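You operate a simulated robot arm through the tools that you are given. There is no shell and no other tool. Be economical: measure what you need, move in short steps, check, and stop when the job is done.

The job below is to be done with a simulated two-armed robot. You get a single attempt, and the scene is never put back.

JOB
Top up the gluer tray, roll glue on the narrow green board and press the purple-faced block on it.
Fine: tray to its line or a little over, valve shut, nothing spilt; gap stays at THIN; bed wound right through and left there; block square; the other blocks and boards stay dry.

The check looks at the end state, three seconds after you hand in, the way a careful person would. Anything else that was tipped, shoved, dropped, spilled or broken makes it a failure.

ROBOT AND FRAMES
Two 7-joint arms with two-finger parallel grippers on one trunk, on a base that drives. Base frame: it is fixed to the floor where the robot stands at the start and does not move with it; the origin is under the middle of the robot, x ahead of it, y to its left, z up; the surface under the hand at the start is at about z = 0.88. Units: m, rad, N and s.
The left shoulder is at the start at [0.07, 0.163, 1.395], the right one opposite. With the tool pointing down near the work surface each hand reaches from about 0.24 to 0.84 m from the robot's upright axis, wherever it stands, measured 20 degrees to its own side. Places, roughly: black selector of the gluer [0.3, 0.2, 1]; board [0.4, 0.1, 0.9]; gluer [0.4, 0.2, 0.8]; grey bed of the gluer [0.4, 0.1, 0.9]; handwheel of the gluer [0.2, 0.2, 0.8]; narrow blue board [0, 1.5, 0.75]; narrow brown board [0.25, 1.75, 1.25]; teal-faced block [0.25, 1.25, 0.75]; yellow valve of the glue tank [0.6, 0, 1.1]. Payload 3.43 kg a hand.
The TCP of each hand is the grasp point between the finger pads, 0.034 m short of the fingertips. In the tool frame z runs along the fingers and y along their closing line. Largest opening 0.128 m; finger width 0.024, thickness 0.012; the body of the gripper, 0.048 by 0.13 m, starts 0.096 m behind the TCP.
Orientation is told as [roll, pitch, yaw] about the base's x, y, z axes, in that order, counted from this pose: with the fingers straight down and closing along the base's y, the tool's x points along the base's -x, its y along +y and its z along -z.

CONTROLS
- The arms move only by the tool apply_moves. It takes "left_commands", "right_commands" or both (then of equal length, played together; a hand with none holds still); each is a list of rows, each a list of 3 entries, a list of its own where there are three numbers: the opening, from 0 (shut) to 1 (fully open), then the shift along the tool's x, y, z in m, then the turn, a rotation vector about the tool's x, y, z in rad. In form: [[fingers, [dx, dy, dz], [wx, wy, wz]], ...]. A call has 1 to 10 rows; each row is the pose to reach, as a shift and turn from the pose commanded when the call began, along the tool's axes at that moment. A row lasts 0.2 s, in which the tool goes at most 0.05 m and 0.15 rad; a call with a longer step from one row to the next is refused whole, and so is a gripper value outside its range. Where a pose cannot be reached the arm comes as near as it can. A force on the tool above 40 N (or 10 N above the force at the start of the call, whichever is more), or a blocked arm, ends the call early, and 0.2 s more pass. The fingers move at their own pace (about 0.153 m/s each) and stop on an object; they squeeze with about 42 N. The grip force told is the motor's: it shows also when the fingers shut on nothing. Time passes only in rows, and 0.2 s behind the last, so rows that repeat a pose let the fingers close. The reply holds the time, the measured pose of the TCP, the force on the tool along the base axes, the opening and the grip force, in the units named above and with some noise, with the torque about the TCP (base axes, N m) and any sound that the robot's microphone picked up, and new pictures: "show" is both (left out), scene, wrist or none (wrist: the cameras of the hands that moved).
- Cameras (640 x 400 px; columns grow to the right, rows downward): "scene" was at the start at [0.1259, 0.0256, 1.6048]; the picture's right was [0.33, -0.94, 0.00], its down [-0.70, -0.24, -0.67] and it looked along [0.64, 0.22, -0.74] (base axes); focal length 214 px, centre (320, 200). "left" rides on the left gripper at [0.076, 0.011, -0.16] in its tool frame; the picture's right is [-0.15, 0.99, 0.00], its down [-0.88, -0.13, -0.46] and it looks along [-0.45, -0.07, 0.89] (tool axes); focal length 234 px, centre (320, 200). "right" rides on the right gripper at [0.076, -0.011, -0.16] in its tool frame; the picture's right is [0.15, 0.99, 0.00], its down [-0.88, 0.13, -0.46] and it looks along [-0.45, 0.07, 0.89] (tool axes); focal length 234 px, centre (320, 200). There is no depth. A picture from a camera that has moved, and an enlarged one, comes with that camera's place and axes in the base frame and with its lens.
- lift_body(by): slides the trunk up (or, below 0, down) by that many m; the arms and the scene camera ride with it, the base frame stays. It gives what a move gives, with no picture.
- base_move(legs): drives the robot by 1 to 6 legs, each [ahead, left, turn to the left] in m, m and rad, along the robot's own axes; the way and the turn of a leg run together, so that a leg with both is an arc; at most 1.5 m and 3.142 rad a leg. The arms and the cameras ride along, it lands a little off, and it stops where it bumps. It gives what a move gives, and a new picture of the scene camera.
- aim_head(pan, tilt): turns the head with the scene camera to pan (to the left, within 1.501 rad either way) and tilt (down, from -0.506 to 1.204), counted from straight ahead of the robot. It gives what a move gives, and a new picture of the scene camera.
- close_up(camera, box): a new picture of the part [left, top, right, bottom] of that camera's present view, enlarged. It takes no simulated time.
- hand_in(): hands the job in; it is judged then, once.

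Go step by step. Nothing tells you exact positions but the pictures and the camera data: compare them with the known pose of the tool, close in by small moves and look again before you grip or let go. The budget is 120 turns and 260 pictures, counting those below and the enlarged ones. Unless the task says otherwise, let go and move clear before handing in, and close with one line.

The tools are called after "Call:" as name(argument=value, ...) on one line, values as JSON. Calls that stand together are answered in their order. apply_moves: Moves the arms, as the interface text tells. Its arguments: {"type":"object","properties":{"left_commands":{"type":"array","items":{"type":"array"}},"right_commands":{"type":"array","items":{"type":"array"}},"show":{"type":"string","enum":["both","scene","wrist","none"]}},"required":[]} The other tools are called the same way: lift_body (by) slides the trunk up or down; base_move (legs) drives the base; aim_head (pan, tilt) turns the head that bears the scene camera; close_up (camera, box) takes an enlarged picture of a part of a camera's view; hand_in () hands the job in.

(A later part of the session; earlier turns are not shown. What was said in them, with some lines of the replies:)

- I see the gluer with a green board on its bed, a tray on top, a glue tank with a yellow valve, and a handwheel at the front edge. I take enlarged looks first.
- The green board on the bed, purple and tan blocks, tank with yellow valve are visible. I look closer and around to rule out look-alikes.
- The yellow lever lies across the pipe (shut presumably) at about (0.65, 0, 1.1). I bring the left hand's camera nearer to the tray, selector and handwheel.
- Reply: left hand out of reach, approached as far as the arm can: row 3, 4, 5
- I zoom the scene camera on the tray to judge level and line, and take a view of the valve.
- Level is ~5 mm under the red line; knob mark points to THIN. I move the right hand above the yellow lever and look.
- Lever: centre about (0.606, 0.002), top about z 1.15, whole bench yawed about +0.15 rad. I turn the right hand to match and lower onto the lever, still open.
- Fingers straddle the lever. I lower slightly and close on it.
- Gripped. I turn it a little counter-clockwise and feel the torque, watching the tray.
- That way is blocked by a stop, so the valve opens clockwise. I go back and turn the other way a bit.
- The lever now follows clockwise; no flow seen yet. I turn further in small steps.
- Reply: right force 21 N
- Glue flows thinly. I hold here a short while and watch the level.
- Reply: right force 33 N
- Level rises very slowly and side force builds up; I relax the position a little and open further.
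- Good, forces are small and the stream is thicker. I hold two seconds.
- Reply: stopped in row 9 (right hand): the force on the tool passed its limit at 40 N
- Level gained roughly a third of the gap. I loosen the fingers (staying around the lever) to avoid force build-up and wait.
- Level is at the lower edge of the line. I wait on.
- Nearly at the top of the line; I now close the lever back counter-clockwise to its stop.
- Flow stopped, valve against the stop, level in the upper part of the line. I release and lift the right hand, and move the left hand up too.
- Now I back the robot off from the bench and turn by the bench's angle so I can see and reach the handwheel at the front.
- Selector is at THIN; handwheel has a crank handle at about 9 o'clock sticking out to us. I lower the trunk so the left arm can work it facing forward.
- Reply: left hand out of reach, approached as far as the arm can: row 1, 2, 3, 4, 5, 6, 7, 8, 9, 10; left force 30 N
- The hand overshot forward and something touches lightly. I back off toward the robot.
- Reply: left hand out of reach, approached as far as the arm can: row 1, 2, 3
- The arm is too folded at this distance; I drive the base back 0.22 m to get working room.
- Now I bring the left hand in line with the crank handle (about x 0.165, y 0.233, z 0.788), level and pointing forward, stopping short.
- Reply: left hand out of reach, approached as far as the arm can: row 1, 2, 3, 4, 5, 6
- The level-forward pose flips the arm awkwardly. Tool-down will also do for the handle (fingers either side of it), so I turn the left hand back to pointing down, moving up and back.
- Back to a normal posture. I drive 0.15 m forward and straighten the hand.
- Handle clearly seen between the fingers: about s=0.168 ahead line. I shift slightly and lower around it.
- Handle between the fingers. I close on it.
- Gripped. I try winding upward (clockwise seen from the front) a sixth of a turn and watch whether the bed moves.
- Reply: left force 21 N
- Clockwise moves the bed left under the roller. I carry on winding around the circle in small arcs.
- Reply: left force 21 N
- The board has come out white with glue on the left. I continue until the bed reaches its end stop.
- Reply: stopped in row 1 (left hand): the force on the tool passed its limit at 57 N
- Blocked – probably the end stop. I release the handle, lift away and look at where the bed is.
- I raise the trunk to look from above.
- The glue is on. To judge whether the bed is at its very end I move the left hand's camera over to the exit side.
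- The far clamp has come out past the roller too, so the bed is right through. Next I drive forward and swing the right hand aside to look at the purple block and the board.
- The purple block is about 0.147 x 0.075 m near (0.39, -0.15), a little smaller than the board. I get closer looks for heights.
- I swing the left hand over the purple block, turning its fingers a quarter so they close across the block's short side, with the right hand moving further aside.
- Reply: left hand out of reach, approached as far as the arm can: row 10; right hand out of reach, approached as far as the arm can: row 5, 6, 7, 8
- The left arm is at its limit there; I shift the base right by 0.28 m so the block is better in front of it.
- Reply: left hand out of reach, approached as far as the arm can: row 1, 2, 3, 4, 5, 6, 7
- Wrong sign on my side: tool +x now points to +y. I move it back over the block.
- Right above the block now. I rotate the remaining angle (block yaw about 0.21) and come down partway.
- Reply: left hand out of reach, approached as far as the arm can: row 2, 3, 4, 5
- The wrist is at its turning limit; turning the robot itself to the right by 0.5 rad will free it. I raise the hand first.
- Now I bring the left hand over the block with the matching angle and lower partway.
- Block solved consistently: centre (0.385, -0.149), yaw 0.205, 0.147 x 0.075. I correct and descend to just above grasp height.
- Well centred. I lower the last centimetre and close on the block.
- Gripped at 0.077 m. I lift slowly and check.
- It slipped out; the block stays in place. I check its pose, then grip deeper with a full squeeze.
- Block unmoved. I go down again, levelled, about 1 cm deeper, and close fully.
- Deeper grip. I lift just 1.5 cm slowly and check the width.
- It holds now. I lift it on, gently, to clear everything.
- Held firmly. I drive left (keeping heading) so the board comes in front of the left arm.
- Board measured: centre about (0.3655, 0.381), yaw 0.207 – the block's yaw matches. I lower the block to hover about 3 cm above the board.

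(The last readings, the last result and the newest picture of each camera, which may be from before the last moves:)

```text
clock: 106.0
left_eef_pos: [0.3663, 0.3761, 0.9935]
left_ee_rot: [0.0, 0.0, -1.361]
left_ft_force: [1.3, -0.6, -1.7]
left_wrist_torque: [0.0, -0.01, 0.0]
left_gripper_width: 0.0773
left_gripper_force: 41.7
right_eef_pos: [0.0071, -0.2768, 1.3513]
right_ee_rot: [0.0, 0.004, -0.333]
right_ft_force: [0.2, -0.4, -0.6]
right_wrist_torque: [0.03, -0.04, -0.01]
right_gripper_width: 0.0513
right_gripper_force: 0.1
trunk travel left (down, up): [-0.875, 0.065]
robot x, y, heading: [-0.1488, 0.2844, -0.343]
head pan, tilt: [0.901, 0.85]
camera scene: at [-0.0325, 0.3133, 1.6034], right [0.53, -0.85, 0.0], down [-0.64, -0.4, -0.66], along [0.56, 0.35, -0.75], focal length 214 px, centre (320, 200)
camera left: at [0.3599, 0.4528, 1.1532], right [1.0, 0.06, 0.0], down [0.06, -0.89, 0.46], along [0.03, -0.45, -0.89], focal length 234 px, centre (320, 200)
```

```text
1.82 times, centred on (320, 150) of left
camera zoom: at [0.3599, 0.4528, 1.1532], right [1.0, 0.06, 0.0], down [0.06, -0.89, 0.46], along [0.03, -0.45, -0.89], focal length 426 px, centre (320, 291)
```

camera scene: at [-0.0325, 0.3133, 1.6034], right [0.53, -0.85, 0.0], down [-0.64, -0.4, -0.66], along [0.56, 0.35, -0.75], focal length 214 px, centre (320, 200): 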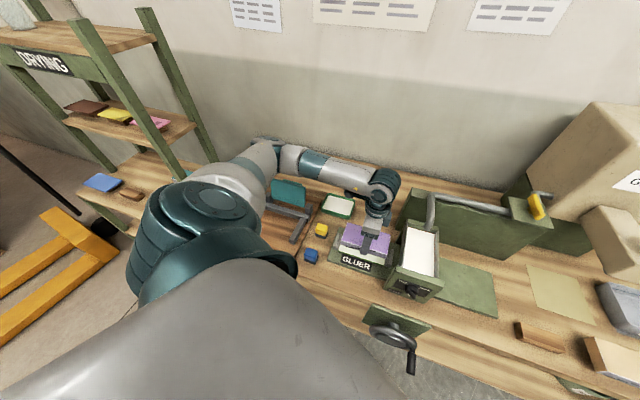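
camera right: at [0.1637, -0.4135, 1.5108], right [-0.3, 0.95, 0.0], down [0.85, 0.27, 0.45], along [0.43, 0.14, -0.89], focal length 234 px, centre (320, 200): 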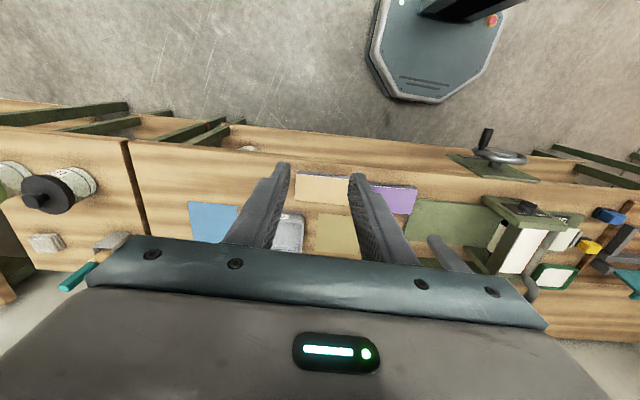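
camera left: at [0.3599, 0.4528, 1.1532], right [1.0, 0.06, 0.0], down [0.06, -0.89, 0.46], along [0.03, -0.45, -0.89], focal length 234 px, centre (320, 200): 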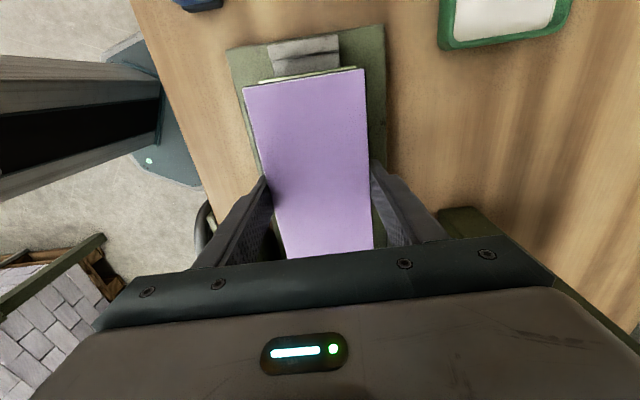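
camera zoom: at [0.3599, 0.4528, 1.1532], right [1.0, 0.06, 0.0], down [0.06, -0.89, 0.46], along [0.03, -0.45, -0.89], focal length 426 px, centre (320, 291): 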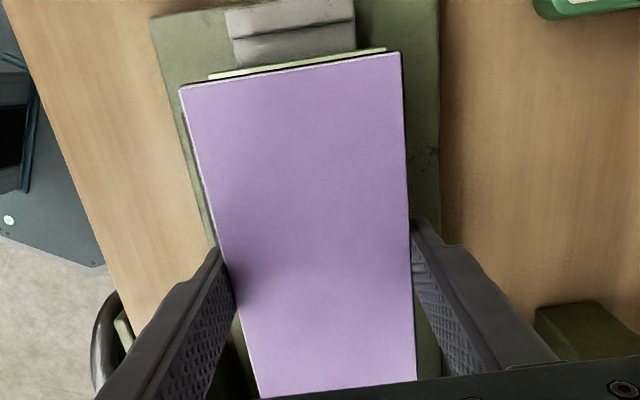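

Alignment checks out within about a millimetre or two on both cameras. I lower carefully toward contact.

Call:
apply_moves(left_commands=[[0, [0, 0.001, 0.01], [0, 0, 0]], [0, [0, 0.001, 0.02], [0, 0, 0]], [0, [0, 0.001, 0.027], [0, 0, 0]], [0, [0, 0.001, 0.03], [0, 0, 0]]], show="none")

Call:
close_up(camera="scene", box=[335, 220, 405, 275])

Call:
close_up(camera="left", box=[200, 40, 440, 260])

```text
clock: 107.0
left_eef_pos: [0.367, 0.3787, 0.9644]
left_ee_rot: [0.0, 0.0, -1.36]
left_ft_force: [0.5, 0.4, -2.4]
left_wrist_torque: [0.02, 0.01, -0.01]
left_gripper_width: 0.0774
left_gripper_force: 42.0
right_eef_pos: [0.0076, -0.2767, 1.3517]
right_ee_rot: [-0.001, 0.003, -0.334]
right_ft_force: [0.0, -0.1, -0.1]
right_wrist_torque: [-0.02, -0.01, 0.02]
right_gripper_width: 0.0512
right_gripper_force: 0.0
trunk travel left (down, up): [-0.875, 0.065]
robot x, y, heading: [-0.1431, 0.2936, -0.343]
head pan, tilt: [0.901, 0.85]
```

```text
7.27 times, centred on (370, 248) of scene
camera zoom: at [-0.0324, 0.3133, 1.6034], right [0.53, -0.85, 0.0], down [-0.64, -0.4, -0.66], along [0.56, 0.35, -0.75], focal length 1560 px, centre (-44, -146)
```

zoom: 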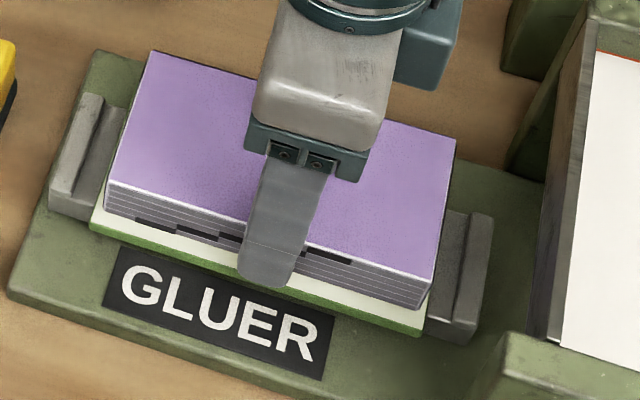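

```text
1.82 times, centred on (320, 150) of left
camera zoom: at [0.361, 0.4526, 1.1234], right [1.0, 0.06, 0.0], down [0.06, -0.89, 0.46], along [0.03, -0.45, -0.89], focal length 426 px, centre (320, 291)
```

zoom: 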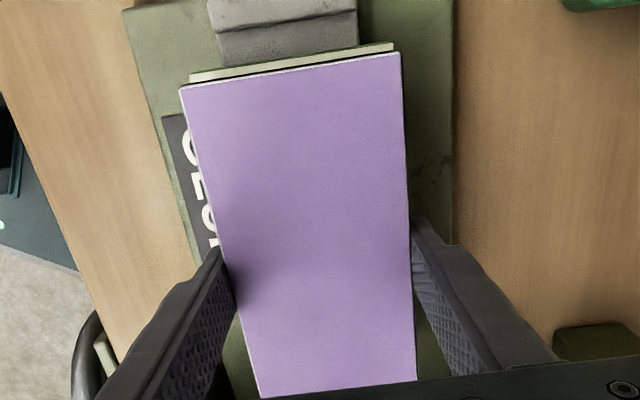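

Looks centred. Now down in 2 mm steps until contact is felt.

Call:
apply_moves(left_commands=[[0, [0, 0, 0.002], [0, 0, 0]], [0, [0, 0, 0.004], [0, 0, 0]], [0, [0, 0, 0.006], [0, 0, 0]]], show="none")

Call:
close_up(camera="scene", box=[335, 220, 405, 275])

```text
clock: 107.8
left_eef_pos: [0.3676, 0.3777, 0.9585]
left_ee_rot: [0.001, 0.0, -1.362]
left_ft_force: [0.2, -0.1, -1.6]
left_wrist_torque: [0.07, 0.02, 0.0]
left_gripper_width: 0.0774
left_gripper_force: 42.4
right_eef_pos: [0.0064, -0.2764, 1.3503]
right_ee_rot: [-0.001, 0.003, -0.333]
right_ft_force: [-0.1, 0.1, 0.6]
right_wrist_torque: [-0.03, 0.02, 0.03]
right_gripper_width: 0.051
right_gripper_force: 0.0
trunk travel left (down, up): [-0.875, 0.065]
robot x, y, heading: [-0.15, 0.2921, -0.349]
head pan, tilt: [0.901, 0.85]
```

```text
7.27 times, centred on (370, 248) of scene
camera zoom: at [-0.0328, 0.3132, 1.6035], right [0.53, -0.85, 0.0], down [-0.64, -0.4, -0.66], along [0.56, 0.35, -0.75], focal length 1560 px, centre (-44, -146)
```

zoom: 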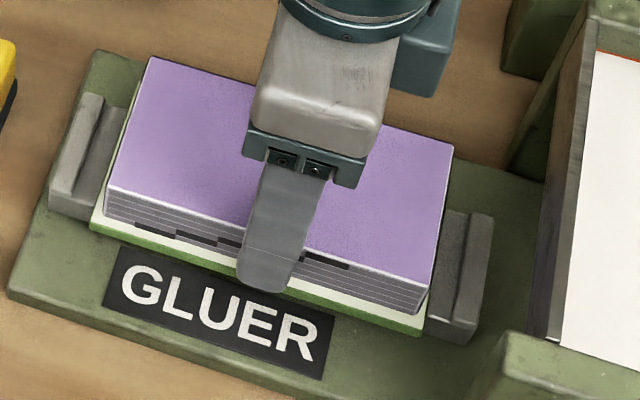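

Call:
apply_moves(left_commands=[[0, [0, 0, 0.002], [0, 0, 0]], [0, [0, 0, 0.003], [0, 0, 0]], [0, [0, 0, 0.004], [0, 0, 0]]], show="none")

Call:
close_up(camera="scene", box=[335, 220, 405, 275])

```text
clock: 108.8
left_eef_pos: [0.3664, 0.3762, 0.9577]
left_ee_rot: [0.002, -0.007, -1.361]
left_ft_force: [-7.8, 0.3, 24.2]
left_wrist_torque: [1.09, 1.04, 0.24]
left_gripper_width: 0.0775
left_gripper_force: 42.0
right_eef_pos: [0.0054, -0.2764, 1.3526]
right_ee_rot: [0.0, 0.002, -0.332]
right_ft_force: [-0.3, 0.9, 0.7]
right_wrist_torque: [-0.02, 0.01, -0.02]
right_gripper_width: 0.0511
right_gripper_force: 0.1
trunk travel left (down, up): [-0.875, 0.065]
robot x, y, heading: [-0.1443, 0.29, -0.349]
head pan, tilt: [0.901, 0.85]
stopped in row 3 (left hand): the force on the tool passed its limit at 42 N (the readings are from after the stop); the commanded pose is now the measured one
```

```text
7.27 times, centred on (370, 248) of scene
camera zoom: at [-0.0354, 0.3129, 1.6036], right [0.53, -0.85, 0.0], down [-0.64, -0.4, -0.66], along [0.56, 0.35, -0.75], focal length 1560 px, centre (-44, -146)
```

zoom: 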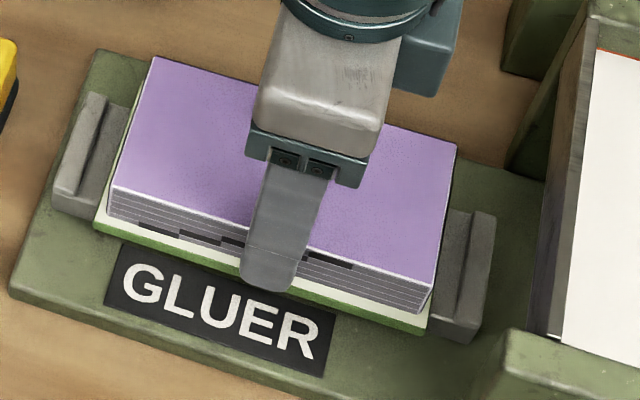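

Contact with about 40 N press. I open the fingers and rise slightly, then look.

Call:
apply_moves(left_commands=[[0, [0, 0, -0.001], [0, 0, 0]], [0.75, [0, 0, -0.001], [0, 0, 0]], [0.75, [0, 0, -0.001], [0, 0, 0]], [0.75, [0, 0, -0.03], [0, 0, 0]], [0.75, [0, 0, -0.07], [0, 0, 0]], [0.75, [0, 0, -0.11], [0, 0, 0]]], show="wrist")

Call:
close_up(camera="scene", box=[335, 220, 405, 275])

Call:
close_up(camera="left", box=[220, 60, 420, 250])

```text
clock: 110.2
left_eef_pos: [0.368, 0.3775, 1.0665]
left_ee_rot: [0.003, -0.004, -1.362]
left_ft_force: [-0.3, -0.4, -0.5]
left_wrist_torque: [-0.02, 0.01, -0.04]
left_gripper_width: 0.0961
left_gripper_force: 0.1
right_eef_pos: [0.0063, -0.276, 1.351]
right_ee_rot: [-0.001, 0.002, -0.333]
right_ft_force: [1.0, 0.3, 1.5]
right_wrist_torque: [0.04, 0.0, 0.0]
right_gripper_width: 0.0513
right_gripper_force: 0.0
trunk travel left (down, up): [-0.875, 0.065]
robot x, y, heading: [-0.1468, 0.2909, -0.347]
head pan, tilt: [0.901, 0.85]
camera left: at [0.3613, 0.453, 1.2258], right [1.0, 0.06, 0.0], down [0.05, -0.89, 0.46], along [0.03, -0.46, -0.89], focal length 234 px, centre (320, 200)
```

left: 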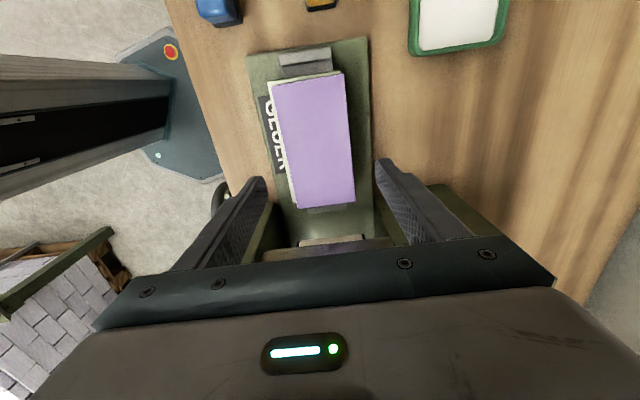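

```text
7.27 times, centred on (370, 248) of scene
camera zoom: at [-0.0333, 0.3129, 1.6034], right [0.53, -0.85, 0.0], down [-0.64, -0.4, -0.66], along [0.56, 0.35, -0.75], focal length 1560 px, centre (-44, -146)
```

zoom: 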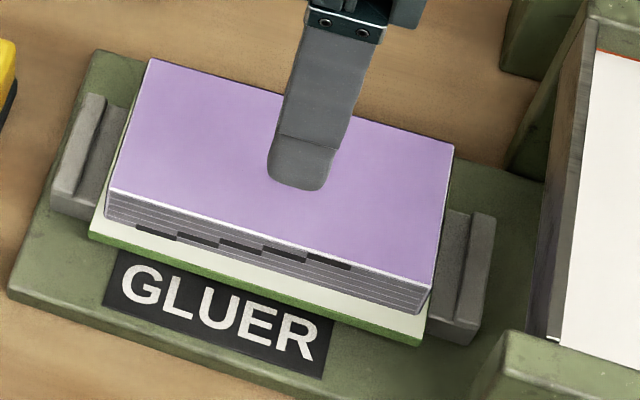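

```text
2.11 times, centred on (320, 155) of left
camera zoom: at [0.3613, 0.453, 1.2258], right [1.0, 0.06, 0.0], down [0.05, -0.89, 0.46], along [0.03, -0.46, -0.89], focal length 493 px, centre (320, 295)
```

zoom: 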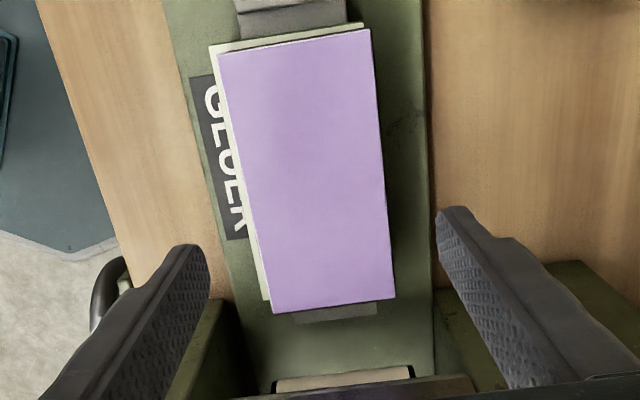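

The board got dragged about 6 mm nearer by the fingertips on release, so the block sits off-centre. I recentre: lower with tips clear of the board, 6 mm nearer, and close gently to slide the block.

Call:
apply_moves(left_commands=[[0.85, [0, -0.006, 0.03], [0, 0.004, 0]], [0.85, [0, -0.006, 0.06], [0, 0.004, 0]], [0.85, [0, -0.006, 0.085], [0, 0.004, 0]], [0.85, [0, -0.006, 0.1], [0, 0.004, 0]], [0.85, [0, -0.006, 0.1], [0, 0.004, 0]], [0.7, [0, -0.006, 0.1], [0, 0.004, 0]], [0.64, [0, -0.006, 0.1], [0, 0.004, 0]], [0.6, [0, -0.006, 0.1], [0, 0.004, 0]]], show="wrist")

Call:
close_up(camera="scene", box=[335, 220, 405, 275])

Call:
close_up(camera="left", box=[220, 40, 420, 250])

```text
clock: 112.0
left_eef_pos: [0.3639, 0.376, 0.9667]
left_ee_rot: [0.003, 0.003, -1.362]
left_ft_force: [0.7, 0.3, -0.1]
left_wrist_torque: [-0.04, -0.01, -0.01]
left_gripper_width: 0.0779
left_gripper_force: 25.3
right_eef_pos: [0.0058, -0.276, 1.3513]
right_ee_rot: [0.0, 0.003, -0.333]
right_ft_force: [0.2, 1.2, 1.2]
right_wrist_torque: [0.0, 0.01, 0.02]
right_gripper_width: 0.0512
right_gripper_force: 0.0
trunk travel left (down, up): [-0.875, 0.065]
robot x, y, heading: [-0.1495, 0.2922, -0.347]
head pan, tilt: [0.901, 0.85]
camera left: at [0.3567, 0.4503, 1.1255], right [1.0, 0.06, 0.0], down [0.05, -0.89, 0.45], along [0.03, -0.45, -0.89], focal length 234 px, centre (320, 200)
```

left: 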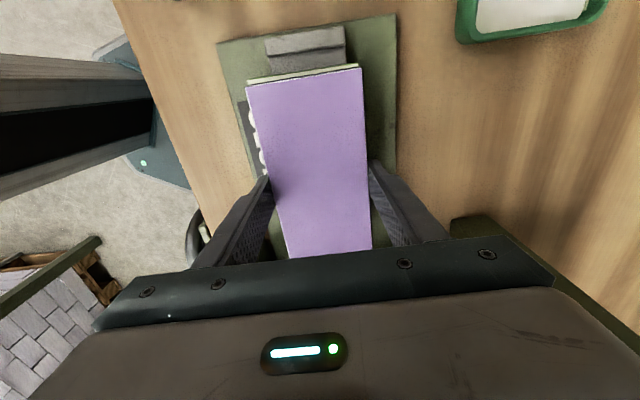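

```text
7.27 times, centred on (370, 248) of scene
camera zoom: at [-0.0325, 0.3133, 1.6034], right [0.53, -0.85, 0.0], down [-0.64, -0.4, -0.66], along [0.56, 0.35, -0.75], focal length 1560 px, centre (-44, -146)
```

zoom: 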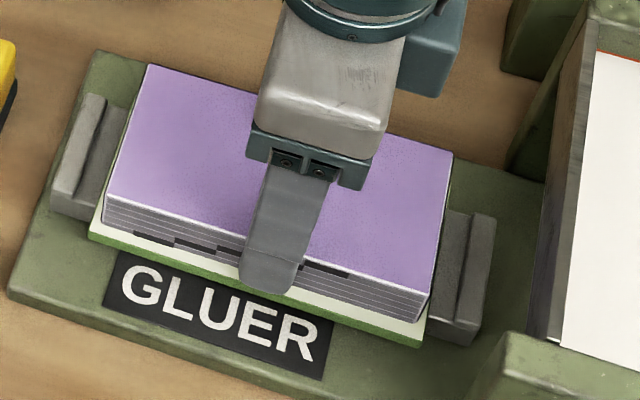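

```text
1.90 times, centred on (320, 145) of left
camera zoom: at [0.3567, 0.4503, 1.1255], right [1.0, 0.06, 0.0], down [0.05, -0.89, 0.45], along [0.03, -0.45, -0.89], focal length 446 px, centre (320, 305)
```

zoom: 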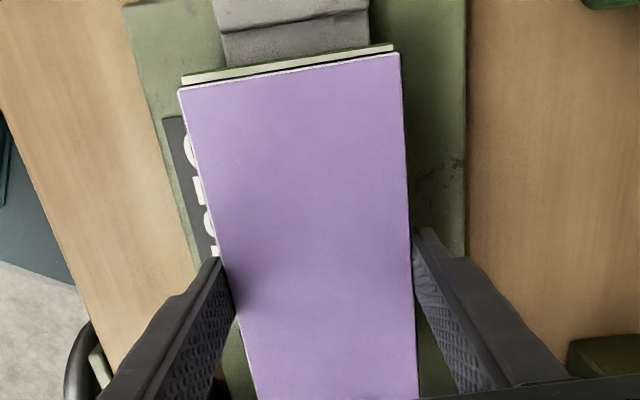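

The block slid and now looks centred. I open (tips clear of the board), rise and check.

Call:
apply_moves(left_commands=[[0.7, [0, 0, 0], [0, 0, 0]], [0.85, [0, 0, 0], [0, 0, 0]], [0.85, [0, 0, -0.03], [0, 0, 0]], [0.85, [0, 0, -0.07], [0, 0, 0]], [0.85, [0, 0, -0.11], [0, 0, 0]]], show="none")

Call:
close_up(camera="scene", box=[335, 220, 405, 275])

Call:
close_up(camera="left", box=[220, 50, 420, 240])

```text
clock: 113.2
left_eef_pos: [0.3618, 0.3775, 1.0748]
left_ee_rot: [0.002, 0.002, -1.36]
left_ft_force: [-0.4, 0.4, -0.8]
left_wrist_torque: [-0.05, 0.01, 0.0]
left_gripper_width: 0.1086
left_gripper_force: 0.1
right_eef_pos: [0.0054, -0.2758, 1.3515]
right_ee_rot: [-0.001, 0.005, -0.334]
right_ft_force: [-0.1, 0.2, 0.7]
right_wrist_torque: [-0.02, 0.01, -0.01]
right_gripper_width: 0.0511
right_gripper_force: 0.1
trunk travel left (down, up): [-0.875, 0.065]
robot x, y, heading: [-0.1464, 0.2887, -0.347]
head pan, tilt: [0.901, 0.85]
```

```text
7.27 times, centred on (370, 248) of scene
camera zoom: at [-0.0329, 0.3129, 1.6034], right [0.53, -0.85, 0.0], down [-0.64, -0.4, -0.66], along [0.56, 0.35, -0.75], focal length 1560 px, centre (-44, -146)
```

zoom: 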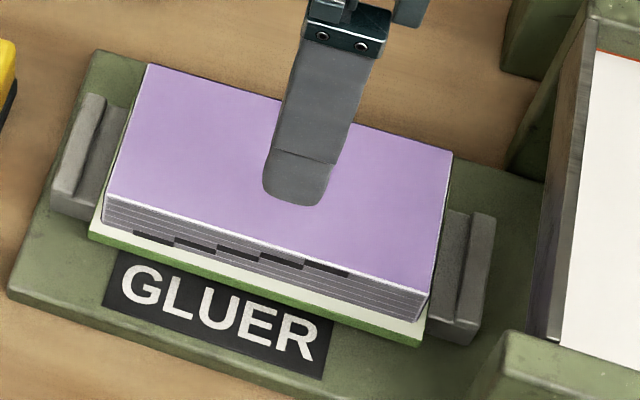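

```text
2.11 times, centred on (320, 145) of left
camera zoom: at [0.355, 0.4515, 1.2356], right [1.0, 0.06, 0.0], down [0.05, -0.89, 0.45], along [0.03, -0.45, -0.89], focal length 493 px, centre (320, 316)
```

zoom: 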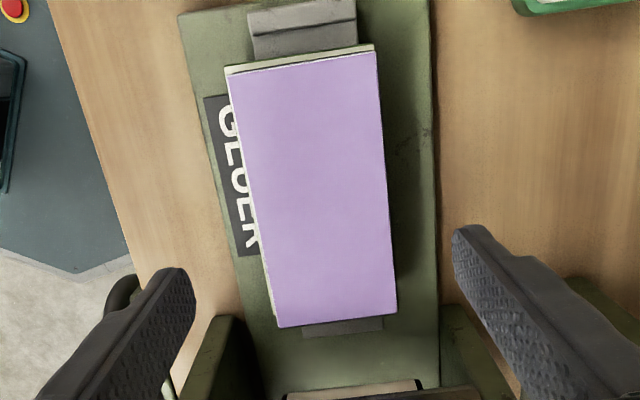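

Aligned: margins about 6 mm near, 2 mm far, ends even, yaw equal. I now press from above with closed fingers in the middle of the block.

Call:
apply_moves(left_commands=[[0.4, [0.003, 0, 0.0], [0, 0, 0]], [0, [0.003, 0, 0.0], [0, 0, 0]], [0, [0.003, 0, 0.03], [0, 0, 0]], [0, [0.003, 0, 0.06], [0, 0, 0]], [0, [0.003, 0, 0.075], [0, 0, 0]], [0, [0.003, 0, 0.08], [0, 0, 0]], [0, [0.003, 0, 0.083], [0, 0, 0]], [0, [0.003, 0, 0.085], [0, 0, 0]]], show="none")

Call:
close_up(camera="scene", box=[335, 210, 405, 275])

```text
clock: 115.0
left_eef_pos: [0.3619, 0.3796, 0.9907]
left_ee_rot: [0.003, 0.0, -1.363]
left_ft_force: [-0.3, -0.6, -0.6]
left_wrist_torque: [-0.01, 0.0, -0.03]
left_gripper_width: 0.0
left_gripper_force: 33.2
right_eef_pos: [0.0057, -0.2756, 1.351]
right_ee_rot: [0.0, 0.004, -0.334]
right_ft_force: [-0.1, 0.1, 0.2]
right_wrist_torque: [0.0, -0.01, 0.03]
right_gripper_width: 0.0513
right_gripper_force: 0.0
trunk travel left (down, up): [-0.875, 0.065]
robot x, y, heading: [-0.1464, 0.2845, -0.346]
head pan, tilt: [0.901, 0.85]
```

```text
6.15 times, centred on (370, 242) of scene
camera zoom: at [-0.0327, 0.3132, 1.6034], right [0.53, -0.85, 0.0], down [-0.64, -0.4, -0.66], along [0.56, 0.35, -0.75], focal length 1320 px, centre (12, -62)
```

zoom: 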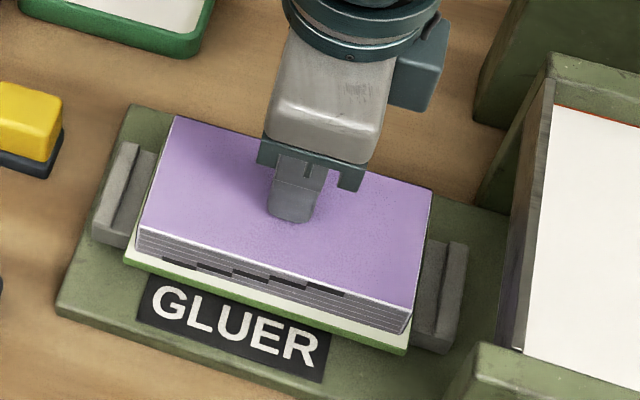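

Not quite touching yet. I go on in 1–2 mm steps until it presses.

Call:
apply_moves(left_commands=[[0, [0, 0, 0.002], [0, 0, 0]], [0, [0, 0, 0.003], [0, 0, 0]], [0, [0, 0, 0.004], [0, 0, 0]], [0, [0, 0, 0.005], [0, 0, 0]], [0, [0, 0, 0.006], [0, 0, 0]], [0, [0, 0, 0.007], [0, 0, 0]], [0, [0, 0, 0.008], [0, 0, 0]]], show="none")

```text
clock: 116.5
left_eef_pos: [0.363, 0.3775, 0.9873]
left_ee_rot: [0.009, -0.004, -1.362]
left_ft_force: [-6.2, -0.2, 21.5]
left_wrist_torque: [0.2, 0.31, 0.13]
left_gripper_width: 0.0
left_gripper_force: 32.9
right_eef_pos: [0.0044, -0.2764, 1.3514]
right_ee_rot: [0.001, 0.004, -0.334]
right_ft_force: [-0.3, -0.3, 0.0]
right_wrist_torque: [0.03, 0.04, 0.01]
right_gripper_width: 0.0512
right_gripper_force: 0.1
trunk travel left (down, up): [-0.875, 0.065]
robot x, y, heading: [-0.1535, 0.2889, -0.349]
head pan, tilt: [0.901, 0.85]
stopped in row 7 (left hand): the force on the tool passed its limit at 42 N (the readings are from after the stop); the commanded pose is now the measured one
```

Pressed with about 40 N. I hold briefly, then rise and check everything.

Call:
apply_moves(left_commands=[[0, [0, 0, 0], [0, 0, 0]], [0, [0, 0, 0], [0, 0, 0]], [0, [0, 0, 0], [0, 0, 0]], [0, [0, 0, -0.01], [0, 0, 0]], [0, [0, 0, -0.05], [0, 0, 0]], [0, [0, 0, -0.1], [0, 0, 0]], [0, [0, 0, -0.15], [0, 0, 0]], [0, [0, 0, -0.2], [0, 0, 0]]], show="both")

Call:
close_up(camera="scene", box=[335, 220, 405, 275])

Call:
close_up(camera="left", box=[240, 40, 400, 200])

Call:
close_up(camera="scene", box=[405, 220, 440, 245])

```text
clock: 118.2
left_eef_pos: [0.3622, 0.3776, 1.1864]
left_ee_rot: [0.008, -0.002, -1.361]
left_ft_force: [0.4, -1.0, 0.0]
left_wrist_torque: [0.03, 0.01, 0.02]
left_gripper_width: 0.0
left_gripper_force: 33.0
right_eef_pos: [0.0053, -0.2763, 1.3519]
right_ee_rot: [-0.001, 0.003, -0.333]
right_ft_force: [0.1, 0.3, -0.1]
right_wrist_torque: [0.04, -0.04, 0.0]
right_gripper_width: 0.0512
right_gripper_force: 0.0
trunk travel left (down, up): [-0.875, 0.065]
robot x, y, heading: [-0.149, 0.2946, -0.342]
head pan, tilt: [0.901, 0.85]
camera scene: at [-0.0337, 0.3125, 1.6034], right [0.53, -0.85, 0.0], down [-0.64, -0.4, -0.66], along [0.56, 0.35, -0.75], focal length 214 px, centre (320, 200)
camera left: at [0.3547, 0.4531, 1.3461], right [1.0, 0.06, 0.01], down [0.05, -0.89, 0.46], along [0.04, -0.45, -0.89], focal length 234 px, centre (320, 200)
```

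scene: 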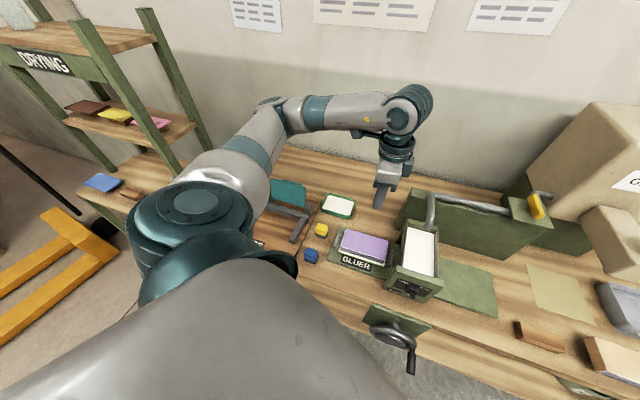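
left: 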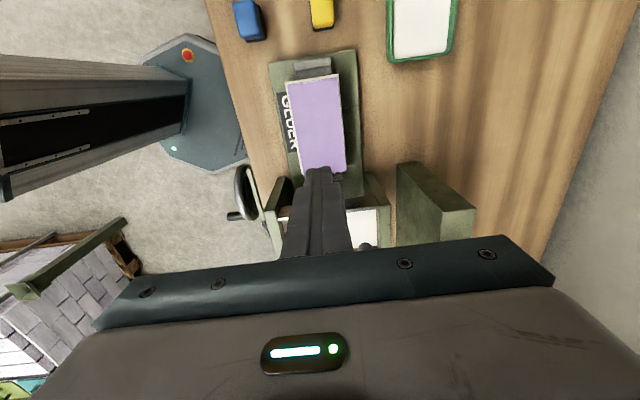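

```text
7.27 times, centred on (370, 248) of scene
camera zoom: at [-0.0337, 0.3125, 1.6034], right [0.53, -0.85, 0.0], down [-0.64, -0.4, -0.66], along [0.56, 0.35, -0.75], focal length 1560 px, centre (-44, -146)
```

zoom: 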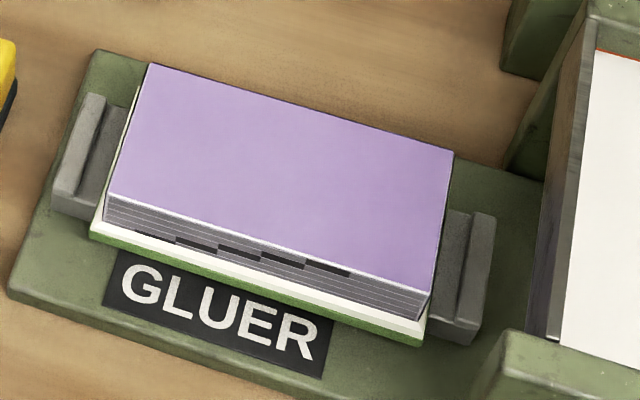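

```text
2.50 times, centred on (320, 120) of left
camera zoom: at [0.3547, 0.4531, 1.3461], right [1.0, 0.06, 0.01], down [0.05, -0.89, 0.46], along [0.04, -0.45, -0.89], focal length 585 px, centre (320, 400)
```

zoom: 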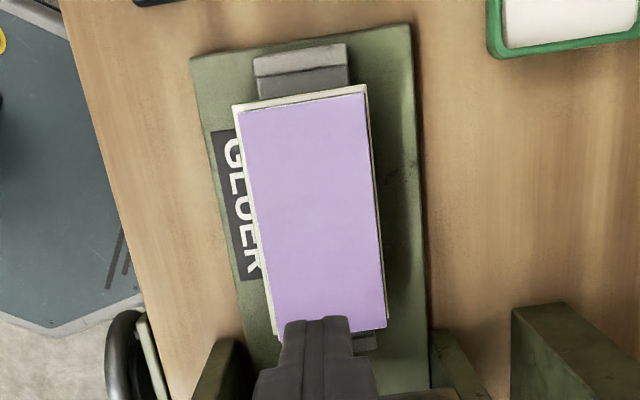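

```text
16.00 times, centred on (422, 232) of scene
camera zoom: at [-0.0337, 0.3125, 1.6034], right [0.53, -0.85, 0.0], down [-0.64, -0.4, -0.66], along [0.56, 0.35, -0.75], focal length 3432 px, centre (-1320, -320)
```

zoom: 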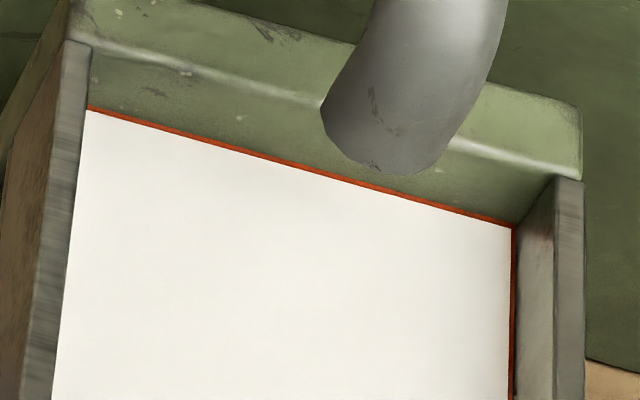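

Block square on the board with an even rim, tray at its line, valve shut, selector at THIN, bed at its end. I lift the hand well clear and then hand in.

Call:
apply_moves(left_commands=[[0, [0, 0, -0.04], [0, 0, 0]], [0, [0, 0, -0.08], [0, 0, 0]], [0.3, [0, 0, -0.12], [0, 0, 0]], [0.3, [0, 0, -0.15], [0, 0, 0]]], show="scene")

Call:
hand_in()

```text
clock: 119.2
left_eef_pos: [0.3616, 0.3781, 1.3372]
left_ee_rot: [0.008, -0.004, -1.361]
left_ft_force: [0.2, 0.0, 0.5]
left_wrist_torque: [0.01, 0.01, -0.01]
left_gripper_width: 0.0384
left_gripper_force: 0.1
right_eef_pos: [0.0057, -0.2767, 1.351]
right_ee_rot: [0.0, 0.003, -0.333]
right_ft_force: [0.4, -0.5, 0.2]
right_wrist_torque: [-0.03, -0.01, -0.01]
right_gripper_width: 0.051
right_gripper_force: 0.0
trunk travel left (down, up): [-0.875, 0.065]
robot x, y, heading: [-0.1465, 0.2892, -0.348]
head pan, tilt: [0.901, 0.85]
camera scene: at [-0.0332, 0.313, 1.6034], right [0.53, -0.85, 0.0], down [-0.64, -0.4, -0.66], along [0.56, 0.35, -0.75], focal length 214 px, centre (320, 200)
```

scene: 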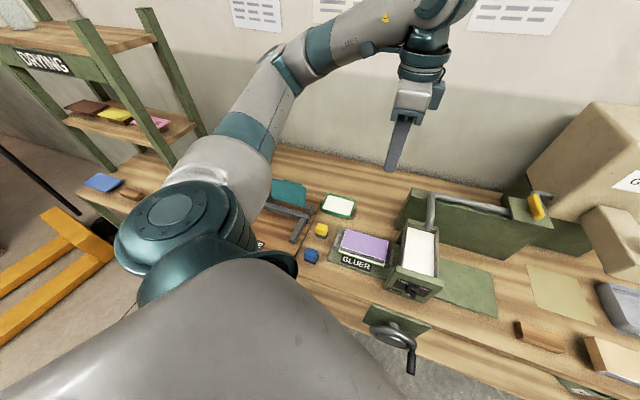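

```text
The job is handed in.
```

The job is handed in: tray at its line, valve shut, gap still at THIN, and the bed wound through to its stop. The purple-faced block is pressed square on the glued green board, about 2 mm off centre. On the first release my fingertips touched the wet board and dragged it about 6 mm toward the front, so I slid the block back over it before pressing.
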